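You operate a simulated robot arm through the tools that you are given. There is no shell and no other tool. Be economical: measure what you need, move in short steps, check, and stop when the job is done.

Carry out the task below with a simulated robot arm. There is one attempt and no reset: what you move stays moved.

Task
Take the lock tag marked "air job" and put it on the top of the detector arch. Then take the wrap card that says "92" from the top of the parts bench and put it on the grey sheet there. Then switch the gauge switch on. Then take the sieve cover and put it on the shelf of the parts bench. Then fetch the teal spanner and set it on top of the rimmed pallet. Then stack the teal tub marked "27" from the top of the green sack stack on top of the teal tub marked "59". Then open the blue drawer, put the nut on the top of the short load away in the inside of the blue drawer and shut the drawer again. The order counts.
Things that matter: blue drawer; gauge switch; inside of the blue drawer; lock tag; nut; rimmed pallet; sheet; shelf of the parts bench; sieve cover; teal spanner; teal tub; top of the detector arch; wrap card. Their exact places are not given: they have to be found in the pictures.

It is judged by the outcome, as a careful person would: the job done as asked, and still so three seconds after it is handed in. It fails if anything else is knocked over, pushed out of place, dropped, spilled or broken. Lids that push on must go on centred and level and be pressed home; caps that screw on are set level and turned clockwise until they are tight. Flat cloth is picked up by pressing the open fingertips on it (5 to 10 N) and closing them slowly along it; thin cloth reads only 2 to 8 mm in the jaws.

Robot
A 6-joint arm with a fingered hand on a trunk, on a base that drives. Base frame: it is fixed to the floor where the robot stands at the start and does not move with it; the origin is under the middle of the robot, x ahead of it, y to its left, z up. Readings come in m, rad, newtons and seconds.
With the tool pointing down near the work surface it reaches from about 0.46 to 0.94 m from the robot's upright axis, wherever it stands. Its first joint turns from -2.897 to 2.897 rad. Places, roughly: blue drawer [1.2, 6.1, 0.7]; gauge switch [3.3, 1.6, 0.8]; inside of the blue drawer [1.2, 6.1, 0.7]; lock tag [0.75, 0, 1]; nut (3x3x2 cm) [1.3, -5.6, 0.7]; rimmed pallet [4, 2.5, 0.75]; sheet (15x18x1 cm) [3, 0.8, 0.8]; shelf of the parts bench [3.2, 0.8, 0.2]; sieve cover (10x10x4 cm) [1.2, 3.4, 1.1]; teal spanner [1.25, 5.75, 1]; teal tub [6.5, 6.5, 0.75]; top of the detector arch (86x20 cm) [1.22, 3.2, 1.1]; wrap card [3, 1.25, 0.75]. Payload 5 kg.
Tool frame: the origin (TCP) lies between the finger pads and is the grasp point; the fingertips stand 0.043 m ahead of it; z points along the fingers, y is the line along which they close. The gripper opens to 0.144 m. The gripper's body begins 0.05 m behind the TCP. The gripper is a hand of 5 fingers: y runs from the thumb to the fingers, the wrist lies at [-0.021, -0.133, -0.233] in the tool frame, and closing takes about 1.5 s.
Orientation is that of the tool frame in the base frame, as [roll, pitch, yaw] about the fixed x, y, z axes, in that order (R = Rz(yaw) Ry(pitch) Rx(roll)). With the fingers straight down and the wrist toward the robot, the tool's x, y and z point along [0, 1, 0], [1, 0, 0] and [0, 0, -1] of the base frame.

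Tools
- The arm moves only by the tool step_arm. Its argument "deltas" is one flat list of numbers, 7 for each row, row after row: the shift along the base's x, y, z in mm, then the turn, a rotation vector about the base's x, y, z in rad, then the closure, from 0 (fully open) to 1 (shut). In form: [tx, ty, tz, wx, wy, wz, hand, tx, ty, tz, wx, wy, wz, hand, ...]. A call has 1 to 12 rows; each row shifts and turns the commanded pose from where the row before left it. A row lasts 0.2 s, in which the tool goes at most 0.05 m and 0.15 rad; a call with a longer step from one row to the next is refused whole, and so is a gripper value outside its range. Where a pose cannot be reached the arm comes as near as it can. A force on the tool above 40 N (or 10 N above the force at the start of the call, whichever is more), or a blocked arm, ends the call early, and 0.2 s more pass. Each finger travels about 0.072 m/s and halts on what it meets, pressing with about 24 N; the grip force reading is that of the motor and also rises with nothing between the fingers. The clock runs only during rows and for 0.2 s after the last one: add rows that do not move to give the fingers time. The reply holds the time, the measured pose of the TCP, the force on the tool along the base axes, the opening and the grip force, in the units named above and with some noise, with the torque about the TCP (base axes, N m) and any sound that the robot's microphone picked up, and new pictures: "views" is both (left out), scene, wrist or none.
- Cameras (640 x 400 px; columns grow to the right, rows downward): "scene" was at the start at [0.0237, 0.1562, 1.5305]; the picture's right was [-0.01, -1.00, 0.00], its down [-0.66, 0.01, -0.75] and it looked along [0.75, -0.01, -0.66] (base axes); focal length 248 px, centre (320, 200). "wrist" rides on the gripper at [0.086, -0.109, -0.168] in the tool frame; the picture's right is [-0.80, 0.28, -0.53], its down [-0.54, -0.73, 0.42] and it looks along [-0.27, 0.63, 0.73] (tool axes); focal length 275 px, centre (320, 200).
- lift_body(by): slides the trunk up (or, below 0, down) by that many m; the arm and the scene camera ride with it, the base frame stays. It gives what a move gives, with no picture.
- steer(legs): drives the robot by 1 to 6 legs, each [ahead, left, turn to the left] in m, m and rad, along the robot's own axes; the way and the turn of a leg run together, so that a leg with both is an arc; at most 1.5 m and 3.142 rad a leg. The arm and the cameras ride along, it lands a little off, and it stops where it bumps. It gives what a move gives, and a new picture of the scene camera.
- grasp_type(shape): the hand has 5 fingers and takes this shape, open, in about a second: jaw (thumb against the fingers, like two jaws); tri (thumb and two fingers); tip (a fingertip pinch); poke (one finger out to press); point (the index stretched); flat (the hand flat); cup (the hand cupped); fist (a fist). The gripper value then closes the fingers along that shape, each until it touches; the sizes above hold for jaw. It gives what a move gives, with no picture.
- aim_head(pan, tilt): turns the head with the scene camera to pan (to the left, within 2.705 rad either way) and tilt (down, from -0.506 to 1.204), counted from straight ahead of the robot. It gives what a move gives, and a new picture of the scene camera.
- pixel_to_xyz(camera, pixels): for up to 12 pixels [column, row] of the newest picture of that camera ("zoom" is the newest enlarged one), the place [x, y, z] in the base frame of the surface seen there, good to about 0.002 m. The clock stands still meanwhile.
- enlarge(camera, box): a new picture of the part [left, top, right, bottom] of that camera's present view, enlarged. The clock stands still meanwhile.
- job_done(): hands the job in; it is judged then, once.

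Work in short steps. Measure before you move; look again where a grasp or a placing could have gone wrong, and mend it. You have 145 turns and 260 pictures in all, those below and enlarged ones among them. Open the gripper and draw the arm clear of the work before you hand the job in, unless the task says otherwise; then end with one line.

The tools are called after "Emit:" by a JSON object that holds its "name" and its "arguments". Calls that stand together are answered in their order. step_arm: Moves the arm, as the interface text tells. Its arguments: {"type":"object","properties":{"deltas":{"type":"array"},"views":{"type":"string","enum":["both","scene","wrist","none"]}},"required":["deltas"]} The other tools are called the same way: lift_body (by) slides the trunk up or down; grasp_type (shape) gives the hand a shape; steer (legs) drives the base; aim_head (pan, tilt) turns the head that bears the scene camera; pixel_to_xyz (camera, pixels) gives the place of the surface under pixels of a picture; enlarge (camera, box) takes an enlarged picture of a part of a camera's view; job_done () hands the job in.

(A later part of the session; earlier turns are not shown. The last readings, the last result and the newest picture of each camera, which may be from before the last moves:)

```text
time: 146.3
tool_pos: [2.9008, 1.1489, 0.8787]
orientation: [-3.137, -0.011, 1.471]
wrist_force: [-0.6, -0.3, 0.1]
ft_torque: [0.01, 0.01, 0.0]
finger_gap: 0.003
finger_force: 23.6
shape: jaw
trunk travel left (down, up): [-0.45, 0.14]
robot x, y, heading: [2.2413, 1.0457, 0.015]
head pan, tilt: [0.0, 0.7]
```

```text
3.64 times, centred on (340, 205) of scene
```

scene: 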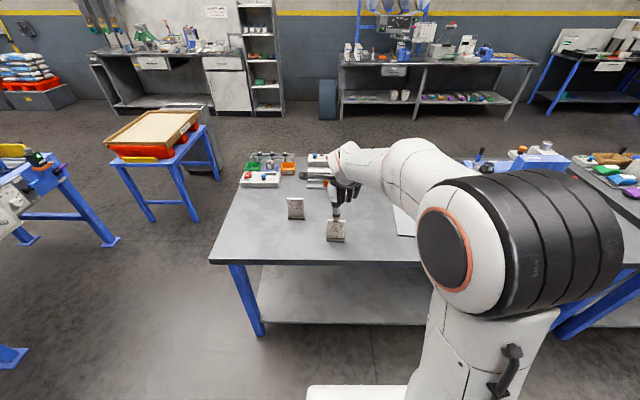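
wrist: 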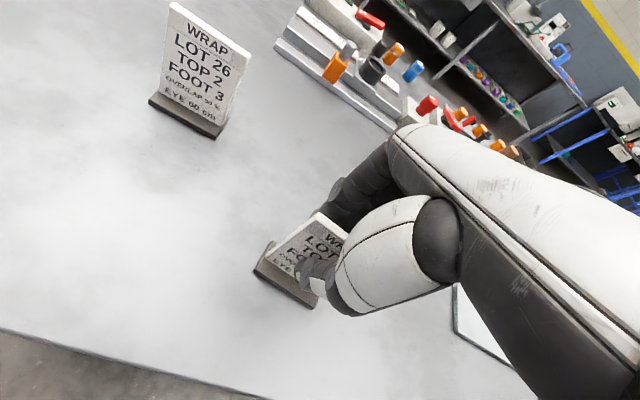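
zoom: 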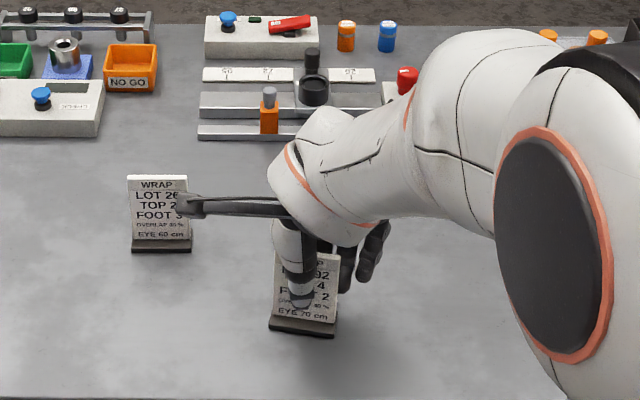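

Gripped (gap 3 mm). I lift and carry it over the sheet.

Emit:
{"name": "step_arm", "arguments": {"deltas": [0, 0, 25, 0, 0, 0, 1, 0, 0, 35, 0, 0, 0, 1, 10, -42, 0, 0, 0, 0, 1, 12, -42, 0, 0, 0, 0, 1, 12, -42, 0, 0, 0, 0, 1, 12, -42, 0, 0, 0, 0, 1, 12, -42, 0, 0, 0, 0, 1, 14, -42, 0, 0, 0, 0, 1, 14, -42, 0, 0, 0, 0, 1, 12, -33, 0, 0, 0, 0, 1, 0, 0, 0, 0, 0, 0, 1], "views": "both"}}

Emit:
{"name": "enlarge", "arguments": {"camera": "wrist", "box": [200, 180, 480, 400]}}

```text
time: 148.7
tool_pos: [3.0001, 0.8212, 0.9389]
orientation: [-3.139, -0.013, 1.472]
wrist_force: [0.5, -0.3, -0.9]
ft_torque: [0.08, 0.0, 0.04]
finger_gap: 0.0031
finger_force: 23.7
shape: jaw
trunk travel left (down, up): [-0.45, 0.14]
robot x, y, heading: [2.242, 1.0442, 0.009]
head pan, tilt: [0.0, 0.7]
```

scene: 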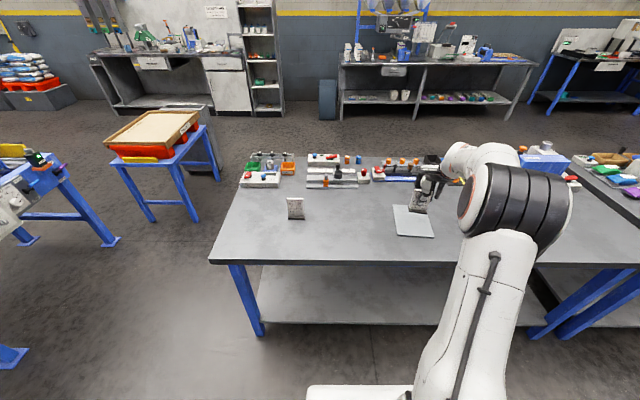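
wrist: 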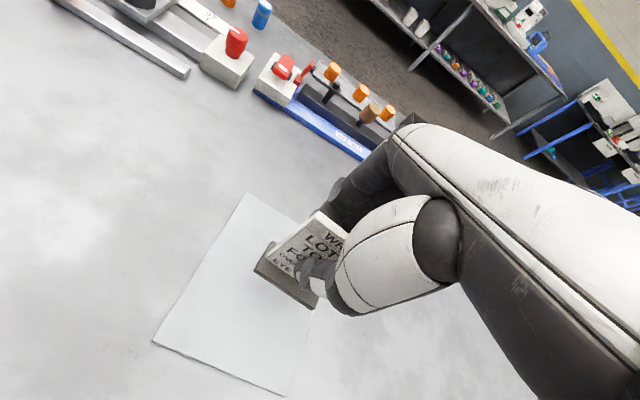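

```text
1.82 times, centred on (340, 290) of wrist
```

zoom: 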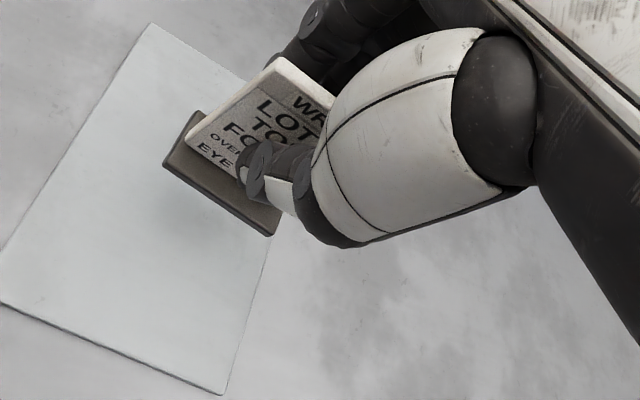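

Centred over the sheet; I lower onto it.

Emit:
{"name": "step_arm", "arguments": {"deltas": [0, 0, -30, 0, 0, 0, 1, 0, 0, -13, 0, 0, 0, 1, 0, 0, -4, 0, 0, 0, 1, 0, 0, -3, 0, 0, 0, 1, 0, 0, 0, 0, 0, 0, 1], "views": "wrist"}}

```text
time: 149.9
tool_pos: [3.0001, 0.8217, 0.8889]
orientation: [-3.138, -0.013, 1.471]
wrist_force: [0.0, 0.6, 0.2]
ft_torque: [-0.01, -0.02, 0.02]
finger_gap: 0.0031
finger_force: 24.2
shape: jaw
trunk travel left (down, up): [-0.45, 0.14]
robot x, y, heading: [2.2391, 1.0441, 0.01]
head pan, tilt: [0.0, 0.7]
```

wrist: 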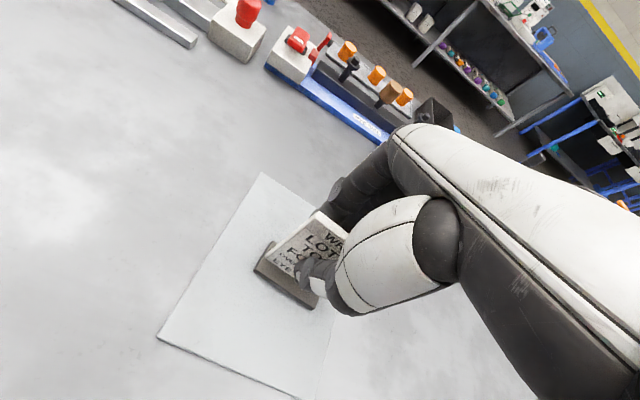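

No contact yet; I go down a touch more.

Emit:
{"name": "step_arm", "arguments": {"deltas": [0, 0, -2, 0, 0, 0, 1, 0, 0, -2, 0, 0, 0, 1, 0, 0, 0, 0, 0, 0, 1], "views": "none"}}

```text
time: 150.7
tool_pos: [2.9992, 0.8205, 0.8868]
orientation: [-3.141, -0.012, 1.471]
wrist_force: [-4.6, 1.7, 12.2]
ft_torque: [0.02, 0.09, 0.0]
finger_gap: 0.0033
finger_force: 24.0
shape: jaw
trunk travel left (down, up): [-0.45, 0.14]
robot x, y, heading: [2.2375, 1.0398, 0.013]
head pan, tilt: [0.0, 0.7]
```

Contact made (12 N). I ease off, open gently, and rise clear.

Emit:
{"name": "step_arm", "arguments": {"deltas": [0, 0, 1, 0, 0, 0, 0.95, 0, 0, 0, 0, 0, 0, 0.9, 0, 0, 0, 0, 0, 0, 0.7, 0, 0, 0, 0, 0, 0, 0.5, 0, 0, 0, 0, 0, 0, 0.4, 0, 0, 40, 0, 0, 0, 0.4, 0, 0, 45, 0, 0, 0, 0.4, 0, 0, 45, 0, 0, 0, 0.4, 0, 0, 45, 0, 0, 0, 0.4], "views": "wrist"}}

Emit:
{"name": "enlarge", "arguments": {"camera": "scene", "box": [230, 140, 450, 260]}}

```text
time: 152.7
tool_pos: [2.9995, 0.8218, 1.0619]
orientation: [-3.139, -0.012, 1.472]
wrist_force: [-0.4, -0.5, -0.7]
ft_torque: [0.0, 0.01, 0.03]
finger_gap: 0.086
finger_force: 0.1
shape: jaw
trunk travel left (down, up): [-0.45, 0.14]
robot x, y, heading: [2.2391, 1.0415, 0.015]
head pan, tilt: [0.0, 0.7]
```

wrist: 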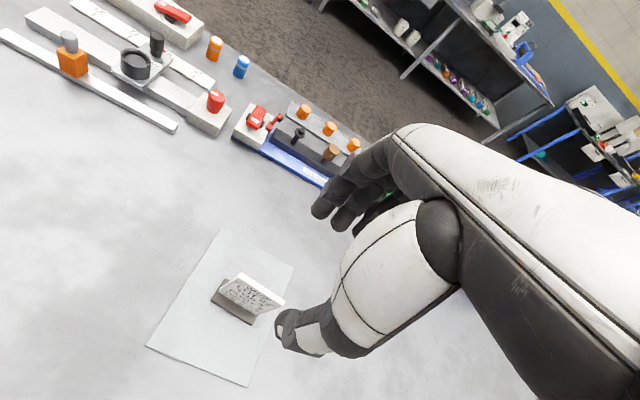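

```text
2.91 times, centred on (340, 200) of scene
```

zoom: 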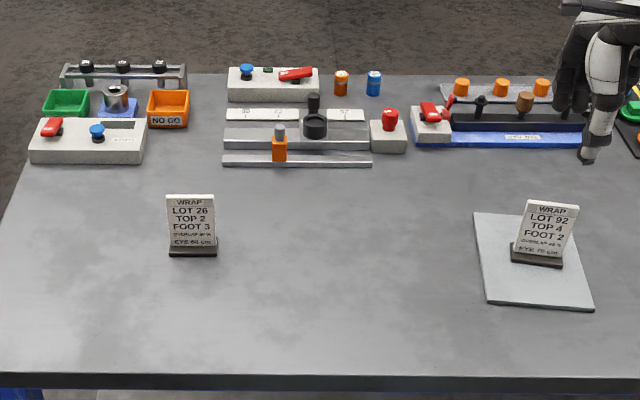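

The card stands on the sheet. Now I look for the gauge switch near (3.3,1.6): zoom in on the boxes at the back left.

Emit:
{"name": "enlarge", "arguments": {"camera": "scene", "box": [235, 150, 300, 200]}}

Emit:
{"name": "enlarge", "arguments": {"camera": "scene", "box": [300, 150, 380, 200]}}

Emit:
{"name": "pixel_to_xyz", "arguments": {"camera": "scene", "pixels": [[250, 182], [263, 184], [246, 181], [313, 163], [331, 166], [377, 175]]}}

```text
8.00 times, centred on (268, 175) of scene
```

zoom: 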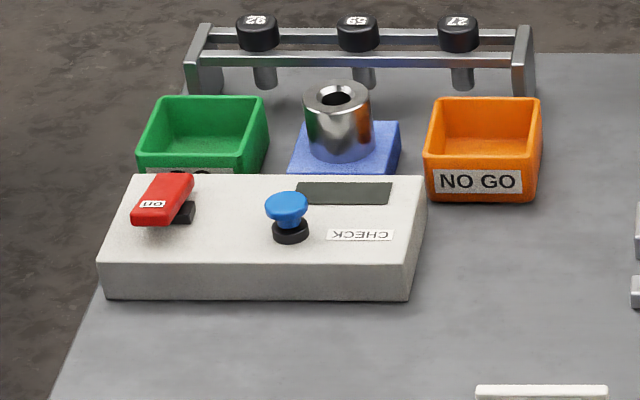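

```text
8.00 times, centred on (340, 175) of scene
```

zoom: 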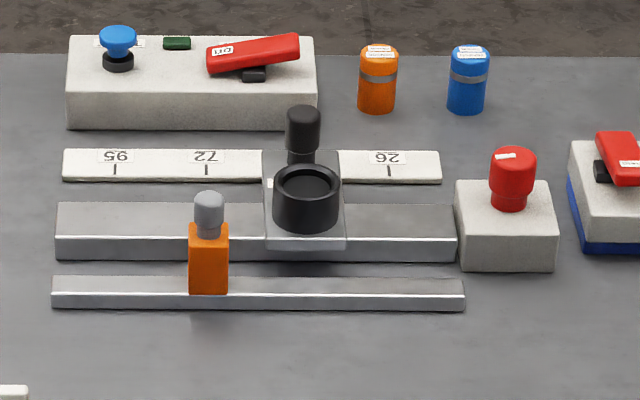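

```text
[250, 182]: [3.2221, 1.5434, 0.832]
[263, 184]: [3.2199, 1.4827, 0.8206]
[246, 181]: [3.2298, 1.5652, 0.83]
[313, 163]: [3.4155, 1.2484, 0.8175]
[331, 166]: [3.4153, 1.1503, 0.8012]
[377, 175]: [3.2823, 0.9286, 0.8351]
```

The GO/NO GO gauge box at (250,182) has a red rocker marked ON. I drive left to be in reach and bring the wrist camera to look closely.

Emit:
{"name": "steer", "arguments": {"legs": [[0.1, 0.5, 0]]}}

Emit:
{"name": "enlarge", "arguments": {"camera": "scene", "box": [290, 130, 370, 190]}}

Emit:
{"name": "enlarge", "arguments": {"camera": "wrist", "box": [0, 0, 400, 250]}}

```text
time: 155.8
tool_pos: [3.0953, 1.3312, 1.0609]
orientation: [-3.138, -0.013, 1.474]
wrist_force: [0.4, 0.7, 0.0]
ft_torque: [0.0, 0.0, 0.02]
finger_gap: 0.0859
finger_force: 0.2
shape: jaw
trunk travel left (down, up): [-0.45, 0.14]
robot x, y, heading: [2.3365, 1.5456, 0.018]
head pan, tilt: [0.0, 0.7]
```

scene: 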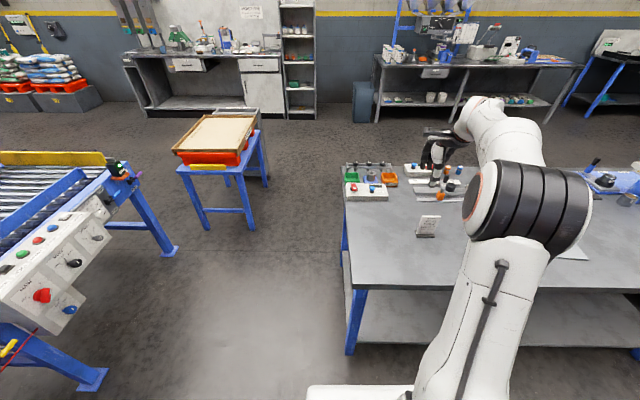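

```text
6.67 times, centred on (330, 160) of scene
```

zoom: 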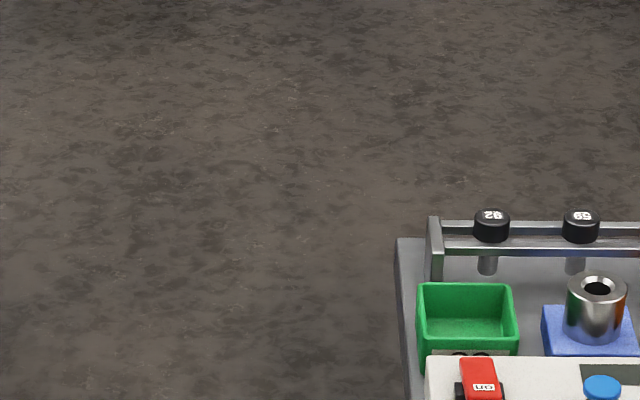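

```text
1.60 times, centred on (200, 125) of wrist
```

zoom: 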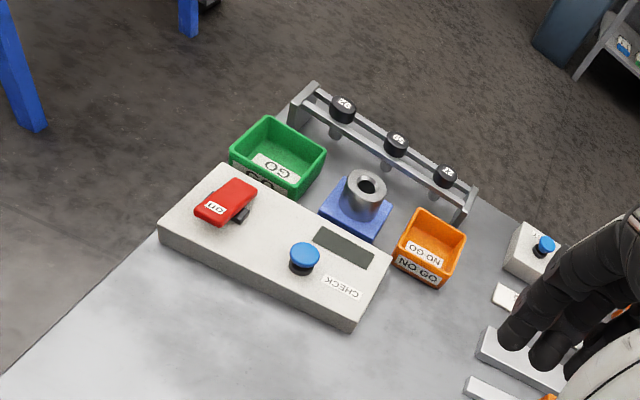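

Emit:
{"name": "enlarge", "arguments": {"camera": "wrist", "box": [95, 90, 175, 150]}}

Emit:
{"name": "enlarge", "arguments": {"camera": "scene", "box": [340, 175, 400, 210]}}

Emit:
{"name": "pixel_to_xyz", "arguments": {"camera": "wrist", "pixels": [[128, 132], [135, 128], [141, 122], [148, 117], [154, 114], [122, 130], [143, 113], [160, 125], [200, 160]]}}

```text
6.67 times, centred on (135, 120) of wrist
```

zoom: 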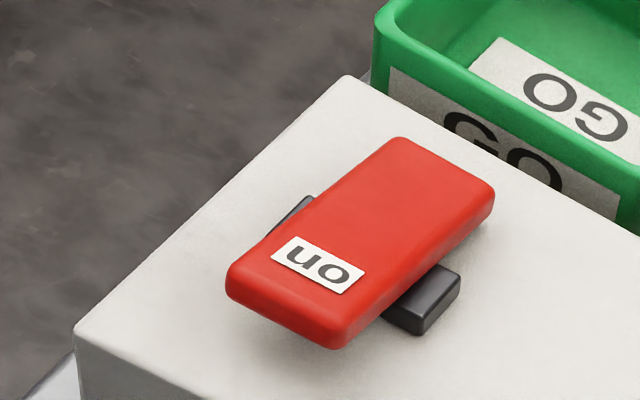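

```text
10.67 times, centred on (370, 192) of scene
```

zoom: 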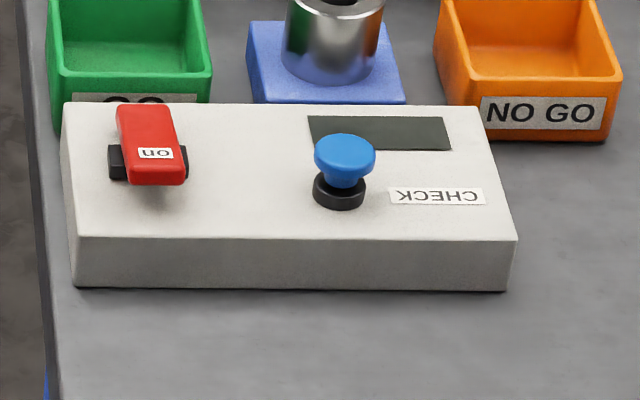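

```text
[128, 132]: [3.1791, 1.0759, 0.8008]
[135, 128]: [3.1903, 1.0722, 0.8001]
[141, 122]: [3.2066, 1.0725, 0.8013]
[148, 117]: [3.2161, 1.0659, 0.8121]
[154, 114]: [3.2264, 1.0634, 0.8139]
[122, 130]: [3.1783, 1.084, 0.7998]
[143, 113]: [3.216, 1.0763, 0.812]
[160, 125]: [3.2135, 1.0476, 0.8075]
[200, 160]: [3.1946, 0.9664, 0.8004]
```

The near end with "on" stands raised, so it needs pressing down. I measure it in the newest zoom.

Emit:
{"name": "pixel_to_xyz", "arguments": {"camera": "zoom", "pixels": [[155, 153], [158, 172], [150, 125], [145, 112], [112, 160], [184, 160], [250, 200], [155, 182]]}}

Emit:
{"name": "grasp_type", "arguments": {"shape": "poke"}}

Emit:
{"name": "step_arm", "arguments": {"deltas": [0, 0, 0, 0, 0, 0, 0.0, 0, 0, 0, 0, 0, 0, 0], "views": "both"}}

Emit:
{"name": "enlarge", "arguments": {"camera": "scene", "box": [400, 90, 520, 210]}}

```text
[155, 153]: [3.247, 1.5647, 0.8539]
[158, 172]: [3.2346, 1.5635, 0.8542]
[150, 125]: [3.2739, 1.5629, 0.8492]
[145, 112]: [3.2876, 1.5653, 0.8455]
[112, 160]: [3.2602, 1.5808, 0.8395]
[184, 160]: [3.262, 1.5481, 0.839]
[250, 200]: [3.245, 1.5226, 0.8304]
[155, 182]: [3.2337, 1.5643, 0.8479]
```

```text
time: 156.7
tool_pos: [3.0954, 1.3305, 1.0609]
orientation: [-3.138, -0.011, 1.476]
wrist_force: [-0.1, -0.4, -0.7]
ft_torque: [0.01, 0.0, -0.01]
finger_gap: 0.0
finger_force: 0.0
shape: poke
trunk travel left (down, up): [-0.45, 0.14]
robot x, y, heading: [2.3352, 1.5512, 0.009]
head pan, tilt: [0.0, 0.7]
```

```text
time: 157.2
tool_pos: [3.0941, 1.3309, 1.0623]
orientation: [-3.137, -0.013, 1.475]
wrist_force: [-0.9, 0.8, -0.6]
ft_torque: [0.02, 0.02, 0.02]
finger_gap: 0.0
finger_force: 0.0
shape: poke
trunk travel left (down, up): [-0.45, 0.14]
robot x, y, heading: [2.3338, 1.5474, 0.015]
head pan, tilt: [0.0, 0.7]
```

scene: 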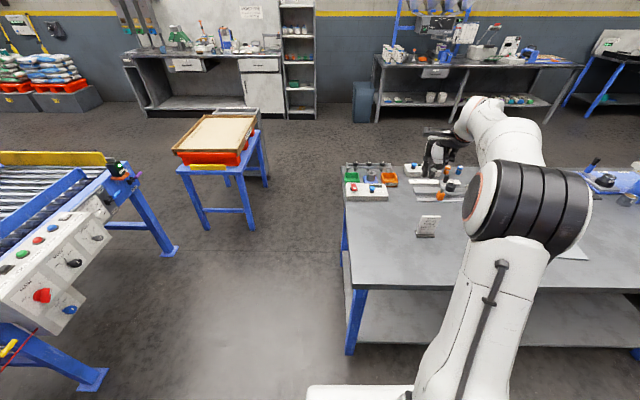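
wrist: 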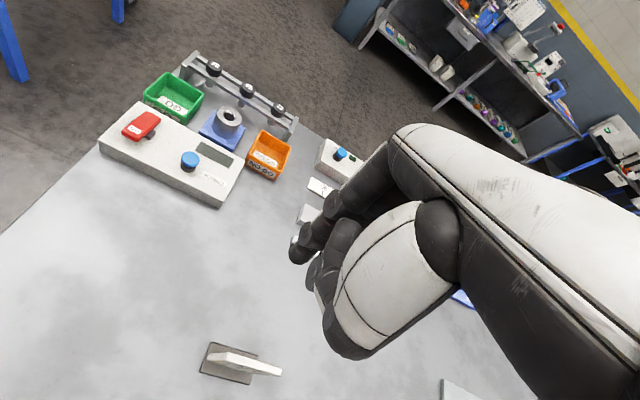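

```text
3.33 times, centred on (460, 150) of scene
```

zoom: 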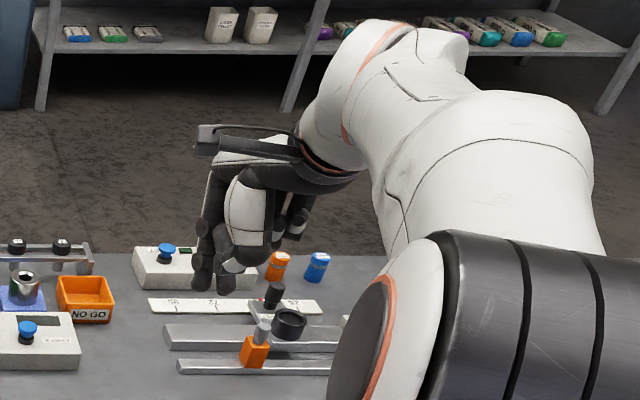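

I locate the poking fingertip relative to the TCP.

Emit:
{"name": "pixel_to_xyz", "arguments": {"camera": "wrist", "pixels": [[296, 252], [302, 250], [300, 235], [312, 268], [315, 240], [340, 345]]}}

Emit:
{"name": "pixel_to_xyz", "arguments": {"camera": "zoom", "pixels": [[203, 282], [203, 265], [227, 288], [240, 262], [215, 240]]}}

Emit:
{"name": "enlarge", "arguments": {"camera": "wrist", "box": [250, 170, 410, 370]}}

```text
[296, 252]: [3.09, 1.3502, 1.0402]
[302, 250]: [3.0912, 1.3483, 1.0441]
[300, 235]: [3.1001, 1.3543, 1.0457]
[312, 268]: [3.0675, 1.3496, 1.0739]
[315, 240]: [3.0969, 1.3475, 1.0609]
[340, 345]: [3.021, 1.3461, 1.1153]
```

```text
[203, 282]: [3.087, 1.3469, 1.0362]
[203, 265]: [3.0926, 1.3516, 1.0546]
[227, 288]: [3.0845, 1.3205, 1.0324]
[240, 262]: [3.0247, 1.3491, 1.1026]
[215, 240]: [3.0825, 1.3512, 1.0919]
```

```text
2.00 times, centred on (330, 270) of wrist
```

zoom: 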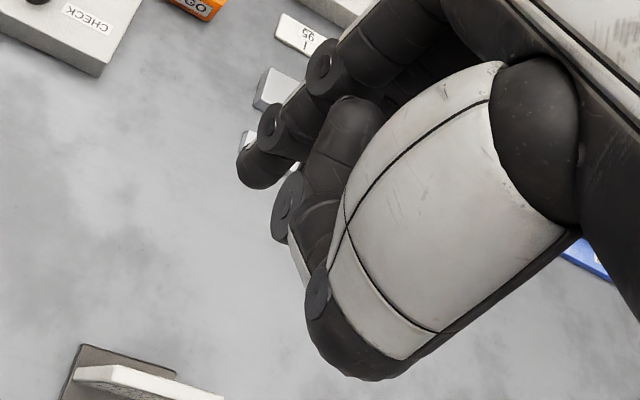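

Tips sit ~30 mm below the TCP. I move over the "on" end of the rocker.

Emit:
{"name": "step_arm", "arguments": {"deltas": [25, 37, 0, 0, 0, 0.017, 0, 25, 37, 0, 0, 0, 0.017, 0, 25, 37, 0, 0, 0, 0.017, 0, 25, 37, 0, 0, 0, 0.017, 0, 25, 37, 0, 0, 0, 0.017, 0, 24, 36, 0, 0, 0, 0.017, 0, 0, 0, -45, 0, 0, 0, 0, 0, 0, -45, 0, 0, 0, 0, 0, 0, -45, 0, 0, 0, 0, 0, 0, -20, 0, 0, 0, 0, 0, 0, 0, 0, 0, 0, 0], "views": "both"}}

Emit:
{"name": "enlarge", "arguments": {"camera": "scene", "box": [330, 140, 410, 210]}}

Emit:
{"name": "enlarge", "arguments": {"camera": "wrist", "box": [230, 200, 390, 320]}}

```text
time: 159.7
tool_pos: [3.2429, 1.5535, 0.9066]
orientation: [-3.138, -0.011, 1.578]
wrist_force: [-0.2, 0.5, 0.4]
ft_torque: [0.01, 0.02, 0.02]
finger_gap: 0.0
finger_force: 0.1
shape: poke
trunk travel left (down, up): [-0.45, 0.14]
robot x, y, heading: [2.3337, 1.5486, 0.019]
head pan, tilt: [0.0, 0.7]
```

scene: 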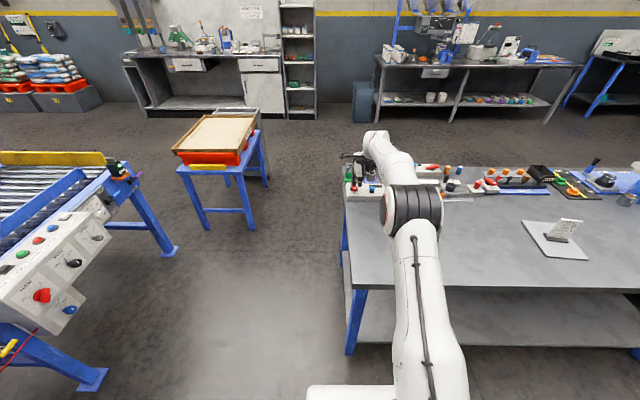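
wrist: 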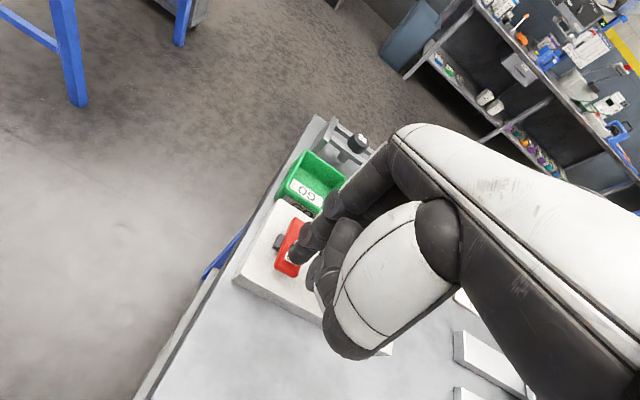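

```text
5.71 times, centred on (370, 175) of scene
```

zoom: 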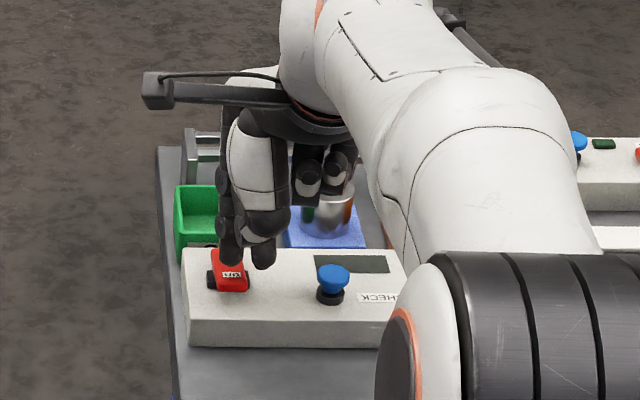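

```text
3.33 times, centred on (310, 260) of wrist
```

zoom: 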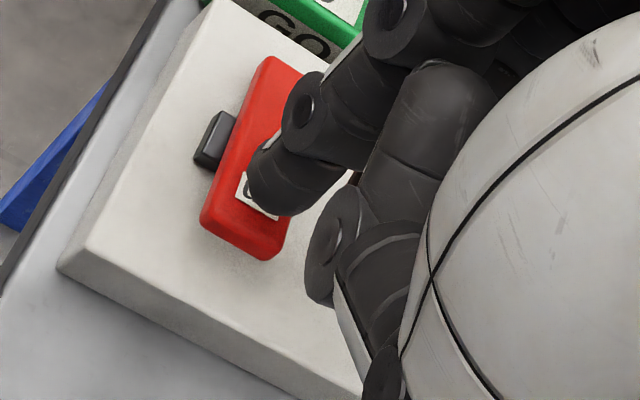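

The index is over the label. I shift 5 mm toward the raised end and press in small steps.

Emit:
{"name": "step_arm", "arguments": {"deltas": [-5, 3, -10, 0, 0, 0, 0, 0, 0, -8, 0, 0, 0, 0, 0, 0, -6, 0, 0, 0, 0, 0, 0, -5, 0, 0, 0, 0, 0, 0, -4, 0, 0, 0, 0, 0, 0, 0, 0, 0, 0, 0], "views": "wrist"}}

Emit:
{"name": "enlarge", "arguments": {"camera": "scene", "box": [330, 140, 410, 210]}}

```text
time: 160.9
tool_pos: [3.2423, 1.5558, 0.8876]
orientation: [3.125, -0.013, 1.577]
wrist_force: [-5.8, -0.2, 13.5]
ft_torque: [0.14, 0.14, 0.05]
finger_gap: 0.0003
finger_force: 0.0
shape: poke
trunk travel left (down, up): [-0.45, 0.14]
robot x, y, heading: [2.3334, 1.5469, 0.014]
head pan, tilt: [0.0, 0.7]
stopped in row 6: the force on the tool passed its limit at 41 N (the readings are from after the stop); the commanded pose is now the measured one
```

wrist: 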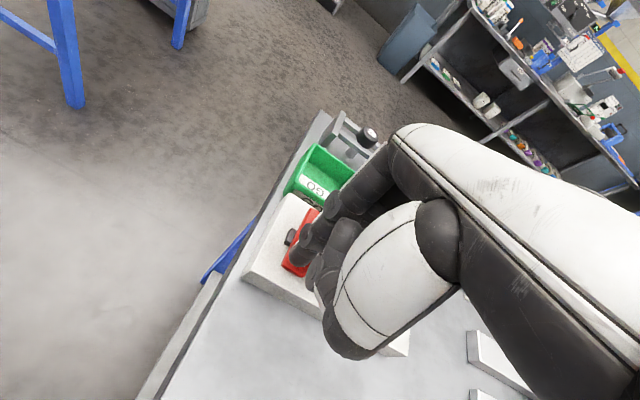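

```text
5.71 times, centred on (370, 175) of scene
```

zoom: 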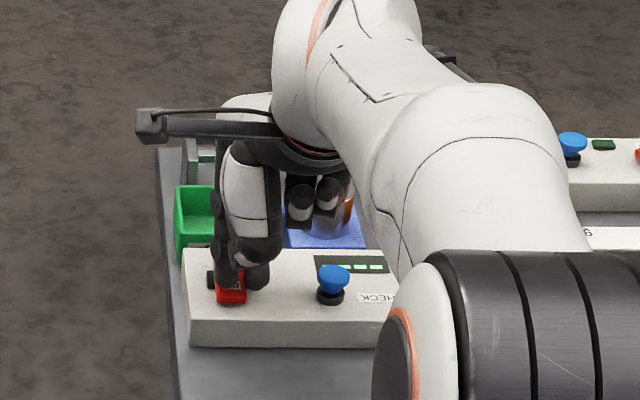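

The display lit up: the gauge is on. I raise the hand and check.

Emit:
{"name": "step_arm", "arguments": {"deltas": [0, 0, 15, 0, 0, 0, 0, 0, 0, 45, 0, 0, 0, 0, 0, 0, 45, 0, 0, 0, 0, -10, 0, 45, 0, 0, 0, 0, -30, 0, 35, 0, 0, 0, 0, -45, 0, 0, 0, 0, 0, 0, -45, 0, 0, 0, 0, 0, 0, -45, 0, 0, 0, 0, 0, 0], "views": "none"}}

Emit:
{"name": "enlarge", "arguments": {"camera": "scene", "box": [340, 160, 440, 210]}}

Emit:
{"name": "grasp_type", "arguments": {"shape": "jaw"}}

```text
time: 162.7
tool_pos: [3.0663, 1.5562, 1.0683]
orientation: [3.128, -0.012, 1.578]
wrist_force: [-0.2, 0.1, -0.1]
ft_torque: [-0.01, -0.02, 0.02]
finger_gap: 0.0002
finger_force: 0.1
shape: poke
trunk travel left (down, up): [-0.45, 0.14]
robot x, y, heading: [2.3294, 1.5464, 0.018]
head pan, tilt: [0.0, 0.7]
```

```text
6.40 times, centred on (390, 185) of scene
```

zoom: 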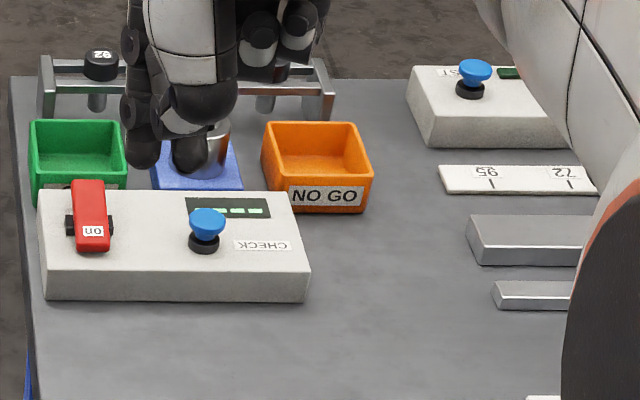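

```text
time: 163.6
tool_pos: [3.0658, 1.5562, 1.0679]
orientation: [3.13, -0.013, 1.576]
wrist_force: [0.4, -0.8, 0.0]
ft_torque: [-0.01, 0.04, -0.01]
finger_gap: 0.1438
finger_force: 0.1
shape: jaw
trunk travel left (down, up): [-0.45, 0.14]
robot x, y, heading: [2.3297, 1.5521, 0.012]
head pan, tilt: [0.0, 0.7]
```

The switch is on. I retract and raise the arm before driving back to the arch.

Emit:
{"name": "step_arm", "arguments": {"deltas": [-28, 0, 38, 0, 0, 0, 0, -28, 0, 38, 0, 0, 0, 0, -28, 0, 38, 0, 0, 0, 0, -28, 0, 38, 0, 0, 0, 0, -28, 0, 38, 0, 0, 0, 0, -28, 0, 38, 0, 0, 0, 0, -28, 0, 38, 0, 0, 0, 0], "views": "none"}}

```text
time: 165.2
tool_pos: [2.8698, 1.5554, 1.3345]
orientation: [3.13, -0.012, 1.578]
wrist_force: [-0.2, 0.2, 0.8]
ft_torque: [0.01, -0.03, 0.03]
finger_gap: 0.1439
finger_force: 0.0
shape: jaw
trunk travel left (down, up): [-0.45, 0.14]
robot x, y, heading: [2.3329, 1.546, 0.022]
head pan, tilt: [0.0, 0.7]
```

I drive back to the arch, stopping a little short to look.

Emit:
{"name": "steer", "arguments": {"legs": [[-0.5, 0, 0], [0, 0, 1.549], [0.5, 0.6, 0]]}}

Emit:
{"name": "aim_head", "arguments": {"pan": 0, "tilt": 0.6}}

Emit:
{"name": "enlarge", "arguments": {"camera": "scene", "box": [240, 60, 460, 220]}}

```text
time: 175.7
tool_pos: [1.2442, 2.5783, 1.3322]
orientation: [3.129, -0.011, 3.127]
wrist_force: [-0.1, -0.4, -0.8]
ft_torque: [-0.01, 0.03, -0.04]
finger_gap: 0.1442
finger_force: 0.2
shape: jaw
trunk travel left (down, up): [-0.45, 0.14]
robot x, y, heading: [1.2388, 2.0384, 1.566]
head pan, tilt: [0.0, 0.7]
```

scene: 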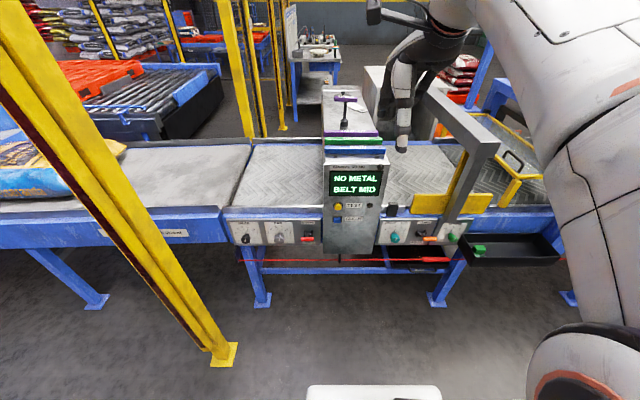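

```text
time: 176.4
tool_pos: [1.2444, 2.5779, 1.3324]
orientation: [3.13, -0.01, 3.129]
wrist_force: [-0.4, 0.2, -0.5]
ft_torque: [0.03, -0.01, -0.03]
finger_gap: 0.1439
finger_force: 0.1
shape: jaw
trunk travel left (down, up): [-0.45, 0.14]
robot x, y, heading: [1.2443, 2.0379, 1.561]
head pan, tilt: [0.0, 0.6]
```

scene: 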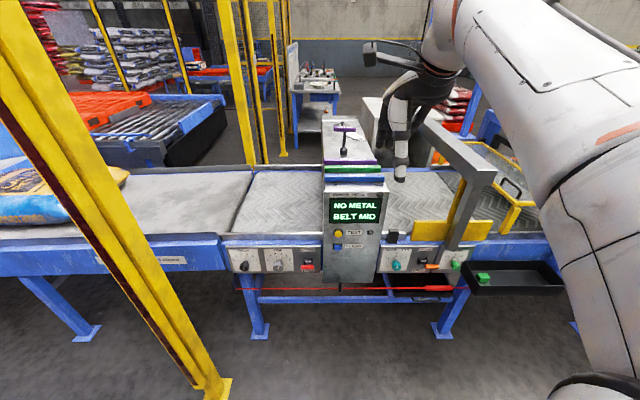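

```text
2.50 times, centred on (350, 140) of scene
```

zoom: 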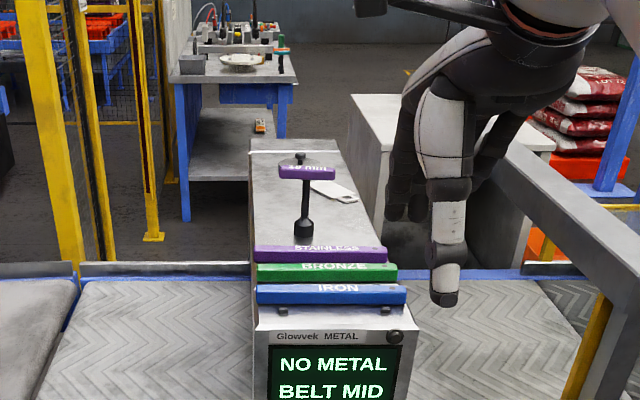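

Arch items are undisturbed. I drive ahead 0.42 m with the hand held high.

Emit:
{"name": "steer", "arguments": {"legs": [[0.3, 0, 0], [0.12, 0, 0]]}}

Emit:
{"name": "enlarge", "arguments": {"camera": "scene", "box": [260, 60, 440, 200]}}

```text
time: 179.3
tool_pos: [1.2464, 2.9989, 1.3324]
orientation: [3.131, -0.012, 3.127]
wrist_force: [-1.0, 0.9, -1.5]
ft_torque: [-0.03, 0.03, -0.01]
finger_gap: 0.1437
finger_force: 0.1
shape: jaw
trunk travel left (down, up): [-0.45, 0.14]
robot x, y, heading: [1.2413, 2.4586, 1.566]
head pan, tilt: [0.0, 0.6]
```

scene: 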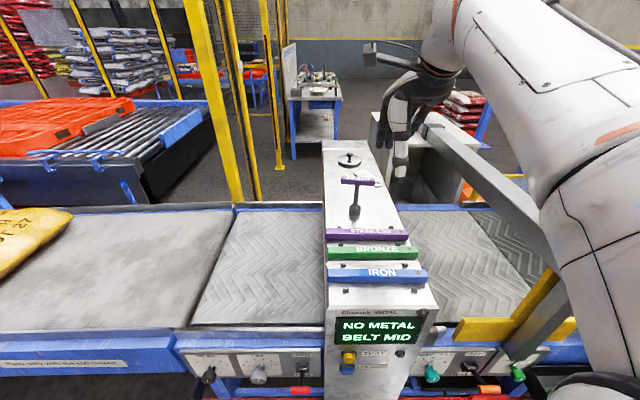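

```text
2.86 times, centred on (350, 130) of scene
```

zoom: 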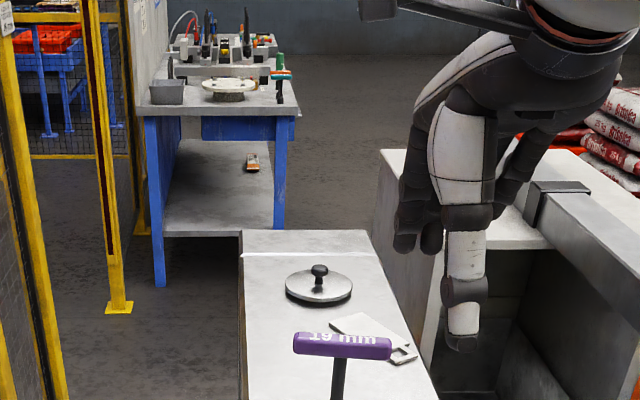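

I measure the cover knob, and then move the hand to above it at height.

Emit:
{"name": "pixel_to_xyz", "arguments": {"camera": "zoom", "pixels": [[320, 267], [313, 270], [327, 270], [319, 285], [287, 286], [352, 286], [320, 306], [330, 320], [415, 355]]}}

Emit:
{"name": "step_arm", "arguments": {"deltas": [-10, 40, 0, 0, 0, 0, 0.2, -10, 40, 0, 0, 0, 0, 0.2, -10, 40, 0, 0, 0, 0, 0.2, -5, 40, 0, 0, 0, 0, 0.2, 0, 40, 0, 0, 0, 0, 0.2, 0, 40, 0, 0, 0, 0, 0.2, 0, 40, 0, 0, 0, 0, 0.2, 0, 40, 0, 0, 0, 0, 0.2, 0, 40, 0, 0, 0, 0, 0.2, 0, 40, 0, 0, 0, 0, 0.2, 0, 0, 0, 0, 0, 0, 0.2], "views": "both"}}

```text
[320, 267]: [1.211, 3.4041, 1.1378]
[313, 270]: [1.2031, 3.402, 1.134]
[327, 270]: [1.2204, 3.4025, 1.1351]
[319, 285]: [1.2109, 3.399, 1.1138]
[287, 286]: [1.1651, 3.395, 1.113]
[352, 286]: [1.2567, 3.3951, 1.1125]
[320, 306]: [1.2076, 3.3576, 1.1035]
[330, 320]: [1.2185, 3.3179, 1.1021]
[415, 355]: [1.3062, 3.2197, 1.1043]
```

```text
time: 181.7
tool_pos: [1.1998, 3.2865, 1.2487]
orientation: [3.129, -0.013, 3.127]
wrist_force: [-0.6, 0.1, 0.1]
ft_torque: [0.0, -0.02, 0.01]
finger_gap: 0.1153
finger_force: 0.2
shape: jaw
out of reach, approached as far as the arm can: row 6, 7, 8, 9, 10
trunk travel left (down, up): [-0.45, 0.14]
robot x, y, heading: [1.244, 2.4597, 1.57]
head pan, tilt: [0.0, 0.6]
```

scene: 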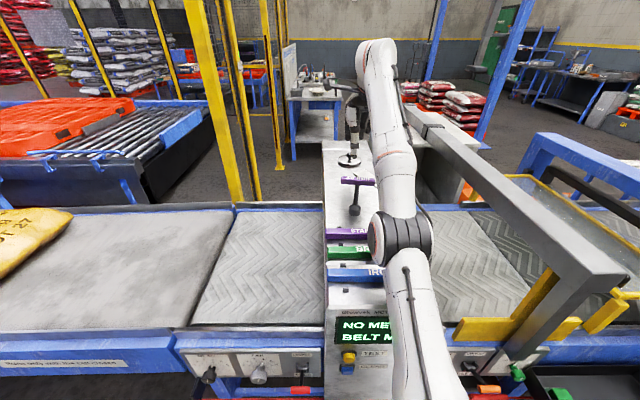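
wrist: 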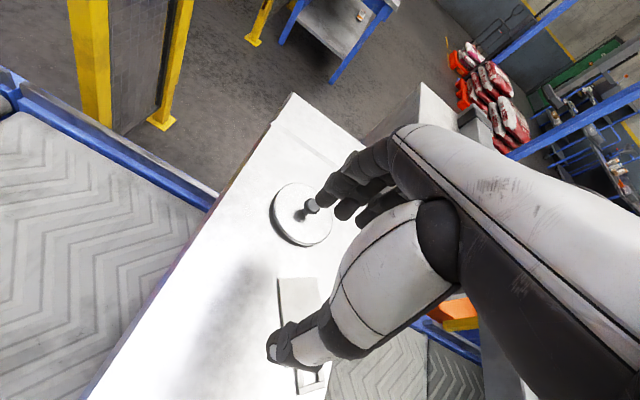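

The vertical pose falls short. I raise the trunk by 0.14 and edge 4 cm closer; then I'll yaw and tilt the hand so the forearm passes right of the T item.

Emit:
{"name": "lift_body", "arguments": {"by": 0.14}}

Emit:
{"name": "steer", "arguments": {"legs": [[0.04, 0, 0]]}}

```text
time: 183.3
tool_pos: [1.1986, 3.2867, 1.3877]
orientation: [3.131, -0.013, 3.129]
wrist_force: [-0.9, 0.4, -0.1]
ft_torque: [-0.01, -0.01, 0.02]
finger_gap: 0.1152
finger_force: 0.2
shape: jaw
trunk travel left (down, up): [-0.59, 0.0]
robot x, y, heading: [1.2383, 2.4644, 1.564]
head pan, tilt: [0.0, 0.6]
```

```text
time: 184.2
tool_pos: [1.2, 3.327, 1.385]
orientation: [3.133, -0.013, 3.125]
wrist_force: [0.4, 0.6, -1.2]
ft_torque: [-0.08, 0.02, 0.06]
finger_gap: 0.1153
finger_force: 0.1
shape: jaw
trunk travel left (down, up): [-0.59, 0.0]
robot x, y, heading: [1.2392, 2.4989, 1.566]
head pan, tilt: [0.0, 0.6]
```

scene: 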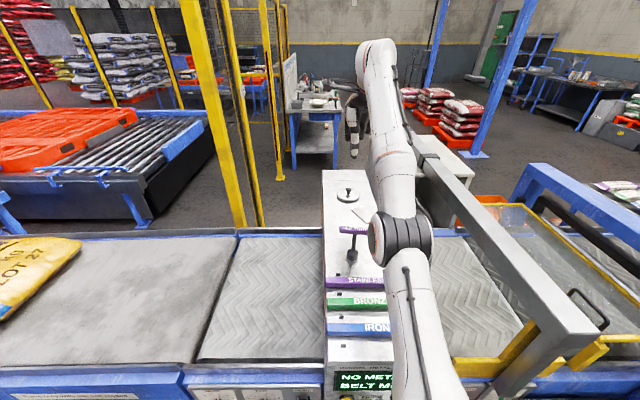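

I apply yaw 0.5 and tilt 0.3, then move above the knob.

Emit:
{"name": "step_arm", "arguments": {"deltas": [0, 0, -10, 0, 0, 0.125, 0.6, 0, 0, -10, 0, 0, 0.125, 0.6, 0, 0, -10, 0, 0, 0.125, 0.6, 0, 0, -10, 0, 0, 0.125, 0.6, 0, 10, -10, 0.088, 0.048, 0, 0.6, 0, 10, -10, 0.088, 0.048, 0, 0.6, 0, 10, -10, 0.088, 0.048, 0, 0.6, 6, 25, -20, 0, 0, 0, 0.6, 5, 22, -20, 0, 0, 0, 0.6, 0, 0, 0, 0, 0, 0, 0.6], "views": "both"}}

```text
time: 186.4
tool_pos: [1.2137, 3.4243, 1.2978]
orientation: [2.831, -0.017, -2.654]
wrist_force: [-0.5, -0.6, -0.1]
ft_torque: [0.02, -0.02, 0.05]
finger_gap: 0.0579
finger_force: 0.1
shape: jaw
out of reach, approached as far as the arm can: row 5, 6, 7, 8, 9
trunk travel left (down, up): [-0.59, 0.0]
robot x, y, heading: [1.2417, 2.4994, 1.565]
head pan, tilt: [0.0, 0.6]
```

scene: 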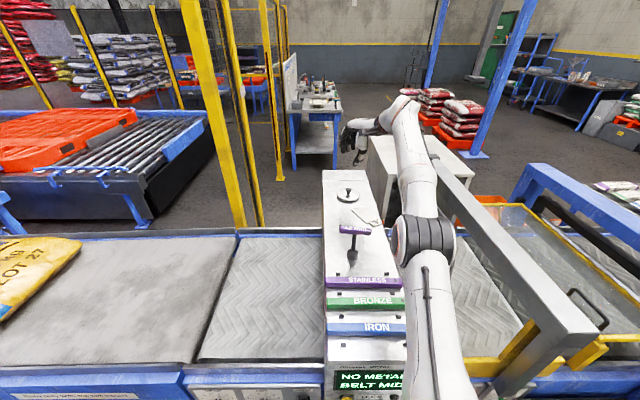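
wrist: 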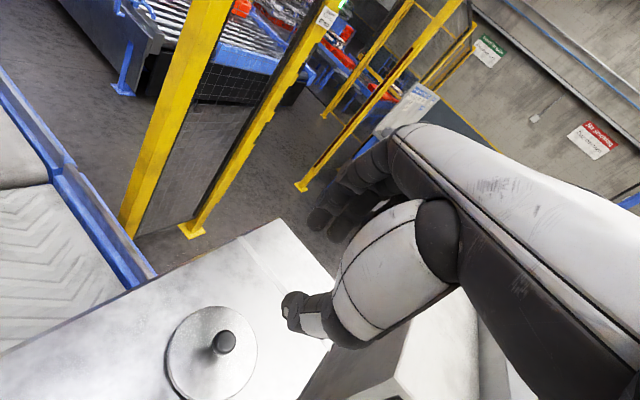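

I position over the knob and come down to just above the plate.

Emit:
{"name": "step_arm", "arguments": {"deltas": [1, -16, -20, 0, 0, 0, 0.6, 1, -15, -20, 0, 0, 0, 0.6, 0, 0, -30, 0, 0, 0, 0.6, 0, 0, -30, 0, 0, 0, 0.6, 0, 0, -22, 0, 0, 0, 0.6, 0, 0, 0, 0, 0, 0, 0.6], "views": "wrist"}}

Emit:
{"name": "enlarge", "arguments": {"camera": "scene", "box": [300, 120, 440, 240]}}

```text
time: 187.8
tool_pos: [1.2154, 3.3933, 1.1753]
orientation: [2.832, -0.015, -2.653]
wrist_force: [0.1, 0.4, 0.2]
ft_torque: [0.0, -0.02, 0.02]
finger_gap: 0.0579
finger_force: 0.2
shape: jaw
trunk travel left (down, up): [-0.59, 0.0]
robot x, y, heading: [1.2463, 2.5005, 1.564]
head pan, tilt: [0.0, 0.6]
```

wrist: 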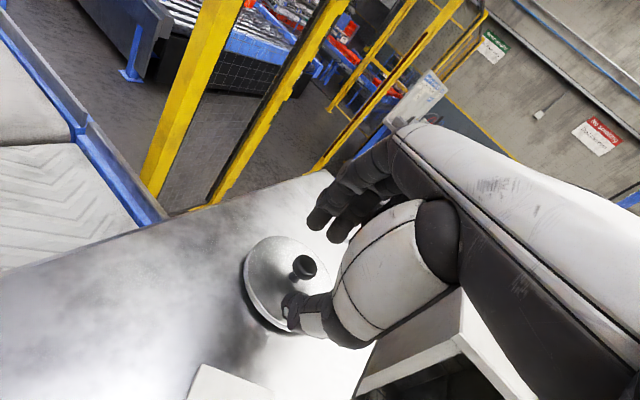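

```text
3.33 times, centred on (370, 180) of scene
```

zoom: 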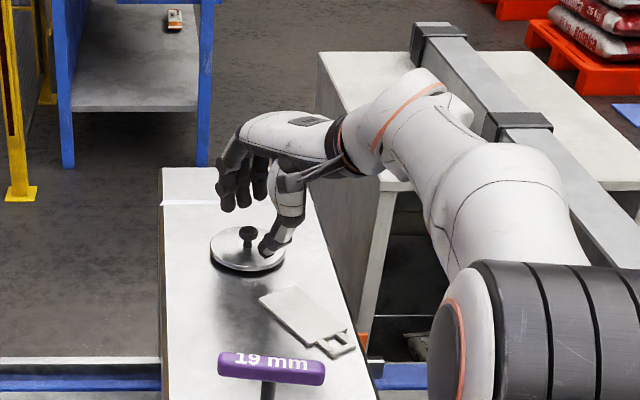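

Aligned; I shift 5 mm, lower slightly and close on the knob.

Emit:
{"name": "step_arm", "arguments": {"deltas": [-4, -2, -6, 0, 0, 0, 0.6, 0, 0, 0, 0, 0, 0, 0.75, 0, 0, 0, 0, 0, 0, 0.9, 0, 0, 0, 0, 0, 0, 1, 0, 0, 0, 0, 0, 0, 1, 0, 0, 0, 0, 0, 0, 1], "views": "wrist"}}

```text
time: 189.2
tool_pos: [1.2118, 3.3913, 1.1705]
orientation: [2.831, -0.015, -2.653]
wrist_force: [-0.7, -0.7, 3.6]
ft_torque: [0.1, 0.02, 0.03]
finger_gap: 0.0044
finger_force: 23.9
shape: jaw
trunk travel left (down, up): [-0.59, 0.0]
robot x, y, heading: [1.2443, 2.5001, 1.568]
head pan, tilt: [0.0, 0.6]
```

wrist: 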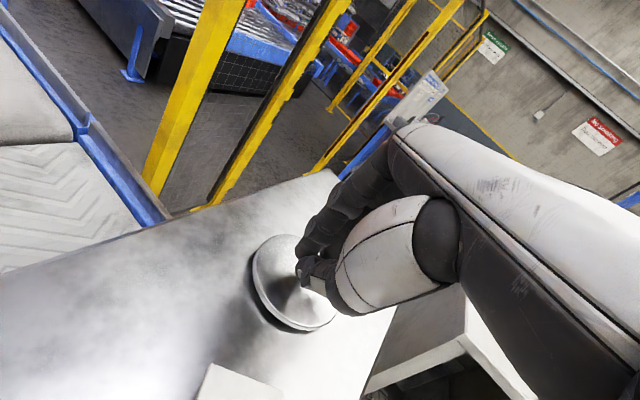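

Gap is small (4 mm) but force is up; I lift 40 mm and look.

Emit:
{"name": "step_arm", "arguments": {"deltas": [0, 0, 15, 0, 0, 0, 1, 0, 0, 25, 0, 0, 0, 1, 0, 0, 0, 0, 0, 0, 1], "views": "wrist"}}

Emit:
{"name": "enlarge", "arguments": {"camera": "scene", "box": [300, 120, 440, 240]}}

```text
time: 190.0
tool_pos: [1.2129, 3.3919, 1.2096]
orientation: [2.83, -0.017, -2.653]
wrist_force: [0.0, -0.7, -0.1]
ft_torque: [0.01, -0.02, 0.0]
finger_gap: 0.0031
finger_force: 23.8
shape: jaw
trunk travel left (down, up): [-0.59, 0.0]
robot x, y, heading: [1.2416, 2.4982, 1.565]
head pan, tilt: [0.0, 0.6]
```

wrist: 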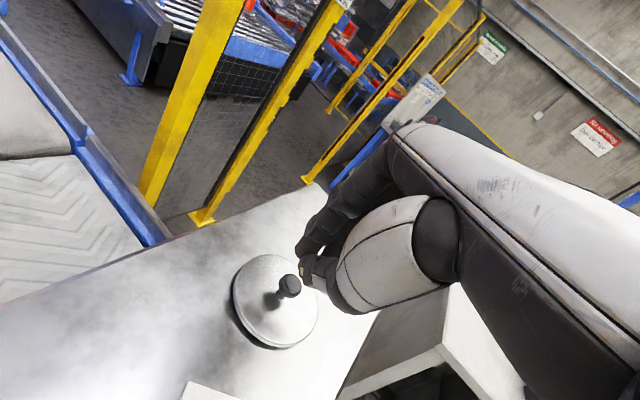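

```text
3.33 times, centred on (370, 180) of scene
```

zoom: 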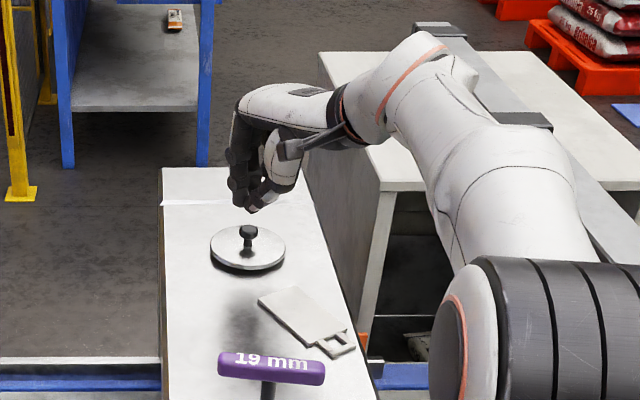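

The grip missed the knob. I measure fingertips and knob now.

Emit:
{"name": "pixel_to_xyz", "arguments": {"camera": "zoom", "pixels": [[248, 229], [248, 240], [248, 252], [250, 209], [258, 202], [240, 200]]}}

Emit:
{"name": "pixel_to_xyz", "arguments": {"camera": "wrist", "pixels": [[289, 283], [308, 275], [304, 262], [318, 290], [235, 300], [316, 320], [265, 257], [275, 346]]}}

Emit:
{"name": "enlarge", "arguments": {"camera": "wrist", "box": [220, 230, 380, 350]}}

```text
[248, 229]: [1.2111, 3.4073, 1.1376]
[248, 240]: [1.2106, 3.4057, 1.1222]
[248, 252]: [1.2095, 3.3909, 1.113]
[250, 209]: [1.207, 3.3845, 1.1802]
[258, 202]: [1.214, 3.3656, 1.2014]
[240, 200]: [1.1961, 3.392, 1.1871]
```

```text
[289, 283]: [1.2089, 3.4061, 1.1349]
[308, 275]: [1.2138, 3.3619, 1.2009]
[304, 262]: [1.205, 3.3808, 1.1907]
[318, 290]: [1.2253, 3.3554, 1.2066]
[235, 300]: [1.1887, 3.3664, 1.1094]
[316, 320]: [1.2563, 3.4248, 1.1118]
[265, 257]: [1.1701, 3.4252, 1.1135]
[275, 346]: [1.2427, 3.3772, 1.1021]
```

```text
3.33 times, centred on (300, 290) of wrist
```

zoom: 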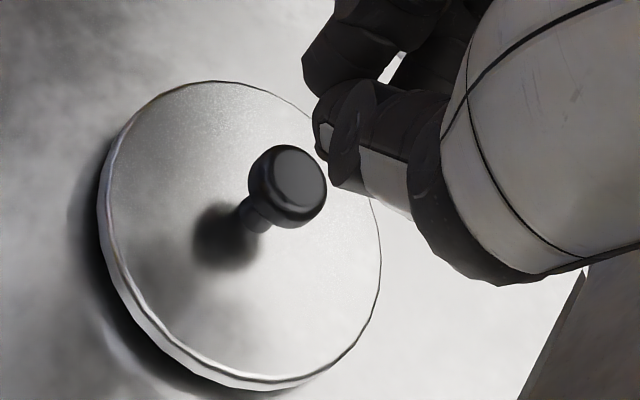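

The closed tips were just above the knob top. I open only to ~30 mm, re-centre by (+3,+10), and go about 18 mm lower than before.

Emit:
{"name": "step_arm", "arguments": {"deltas": [0, 0, 5, 0, 0, 0, 0.75, 3, 10, 0, 0, 0, 0, 0.75, 0, 0, 0, 0, 0, 0, 0.75, 0, 0, -25, 0, 0, 0, 0.75, 0, 0, -20, 0, 0, 0, 0.75, 0, 0, 0, 0, 0, 0, 0.75], "views": "wrist"}}

Emit:
{"name": "enlarge", "arguments": {"camera": "wrist", "box": [220, 200, 380, 350]}}

```text
time: 191.4
tool_pos: [1.2146, 3.4005, 1.1709]
orientation: [2.829, -0.016, -2.65]
wrist_force: [0.0, 0.1, -0.7]
ft_torque: [0.0, -0.04, -0.02]
finger_gap: 0.0356
finger_force: 0.1
shape: jaw
trunk travel left (down, up): [-0.59, 0.0]
robot x, y, heading: [1.2442, 2.4998, 1.566]
head pan, tilt: [0.0, 0.6]
```

wrist: 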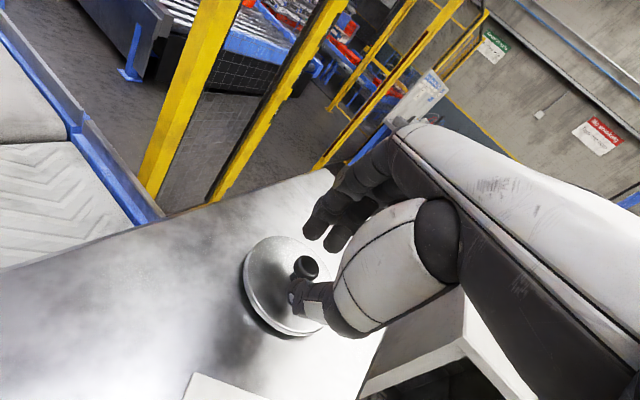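

```text
2.67 times, centred on (300, 275) of wrist
```

zoom: 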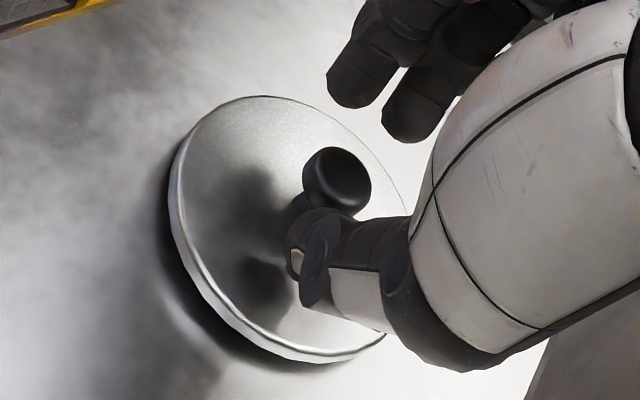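

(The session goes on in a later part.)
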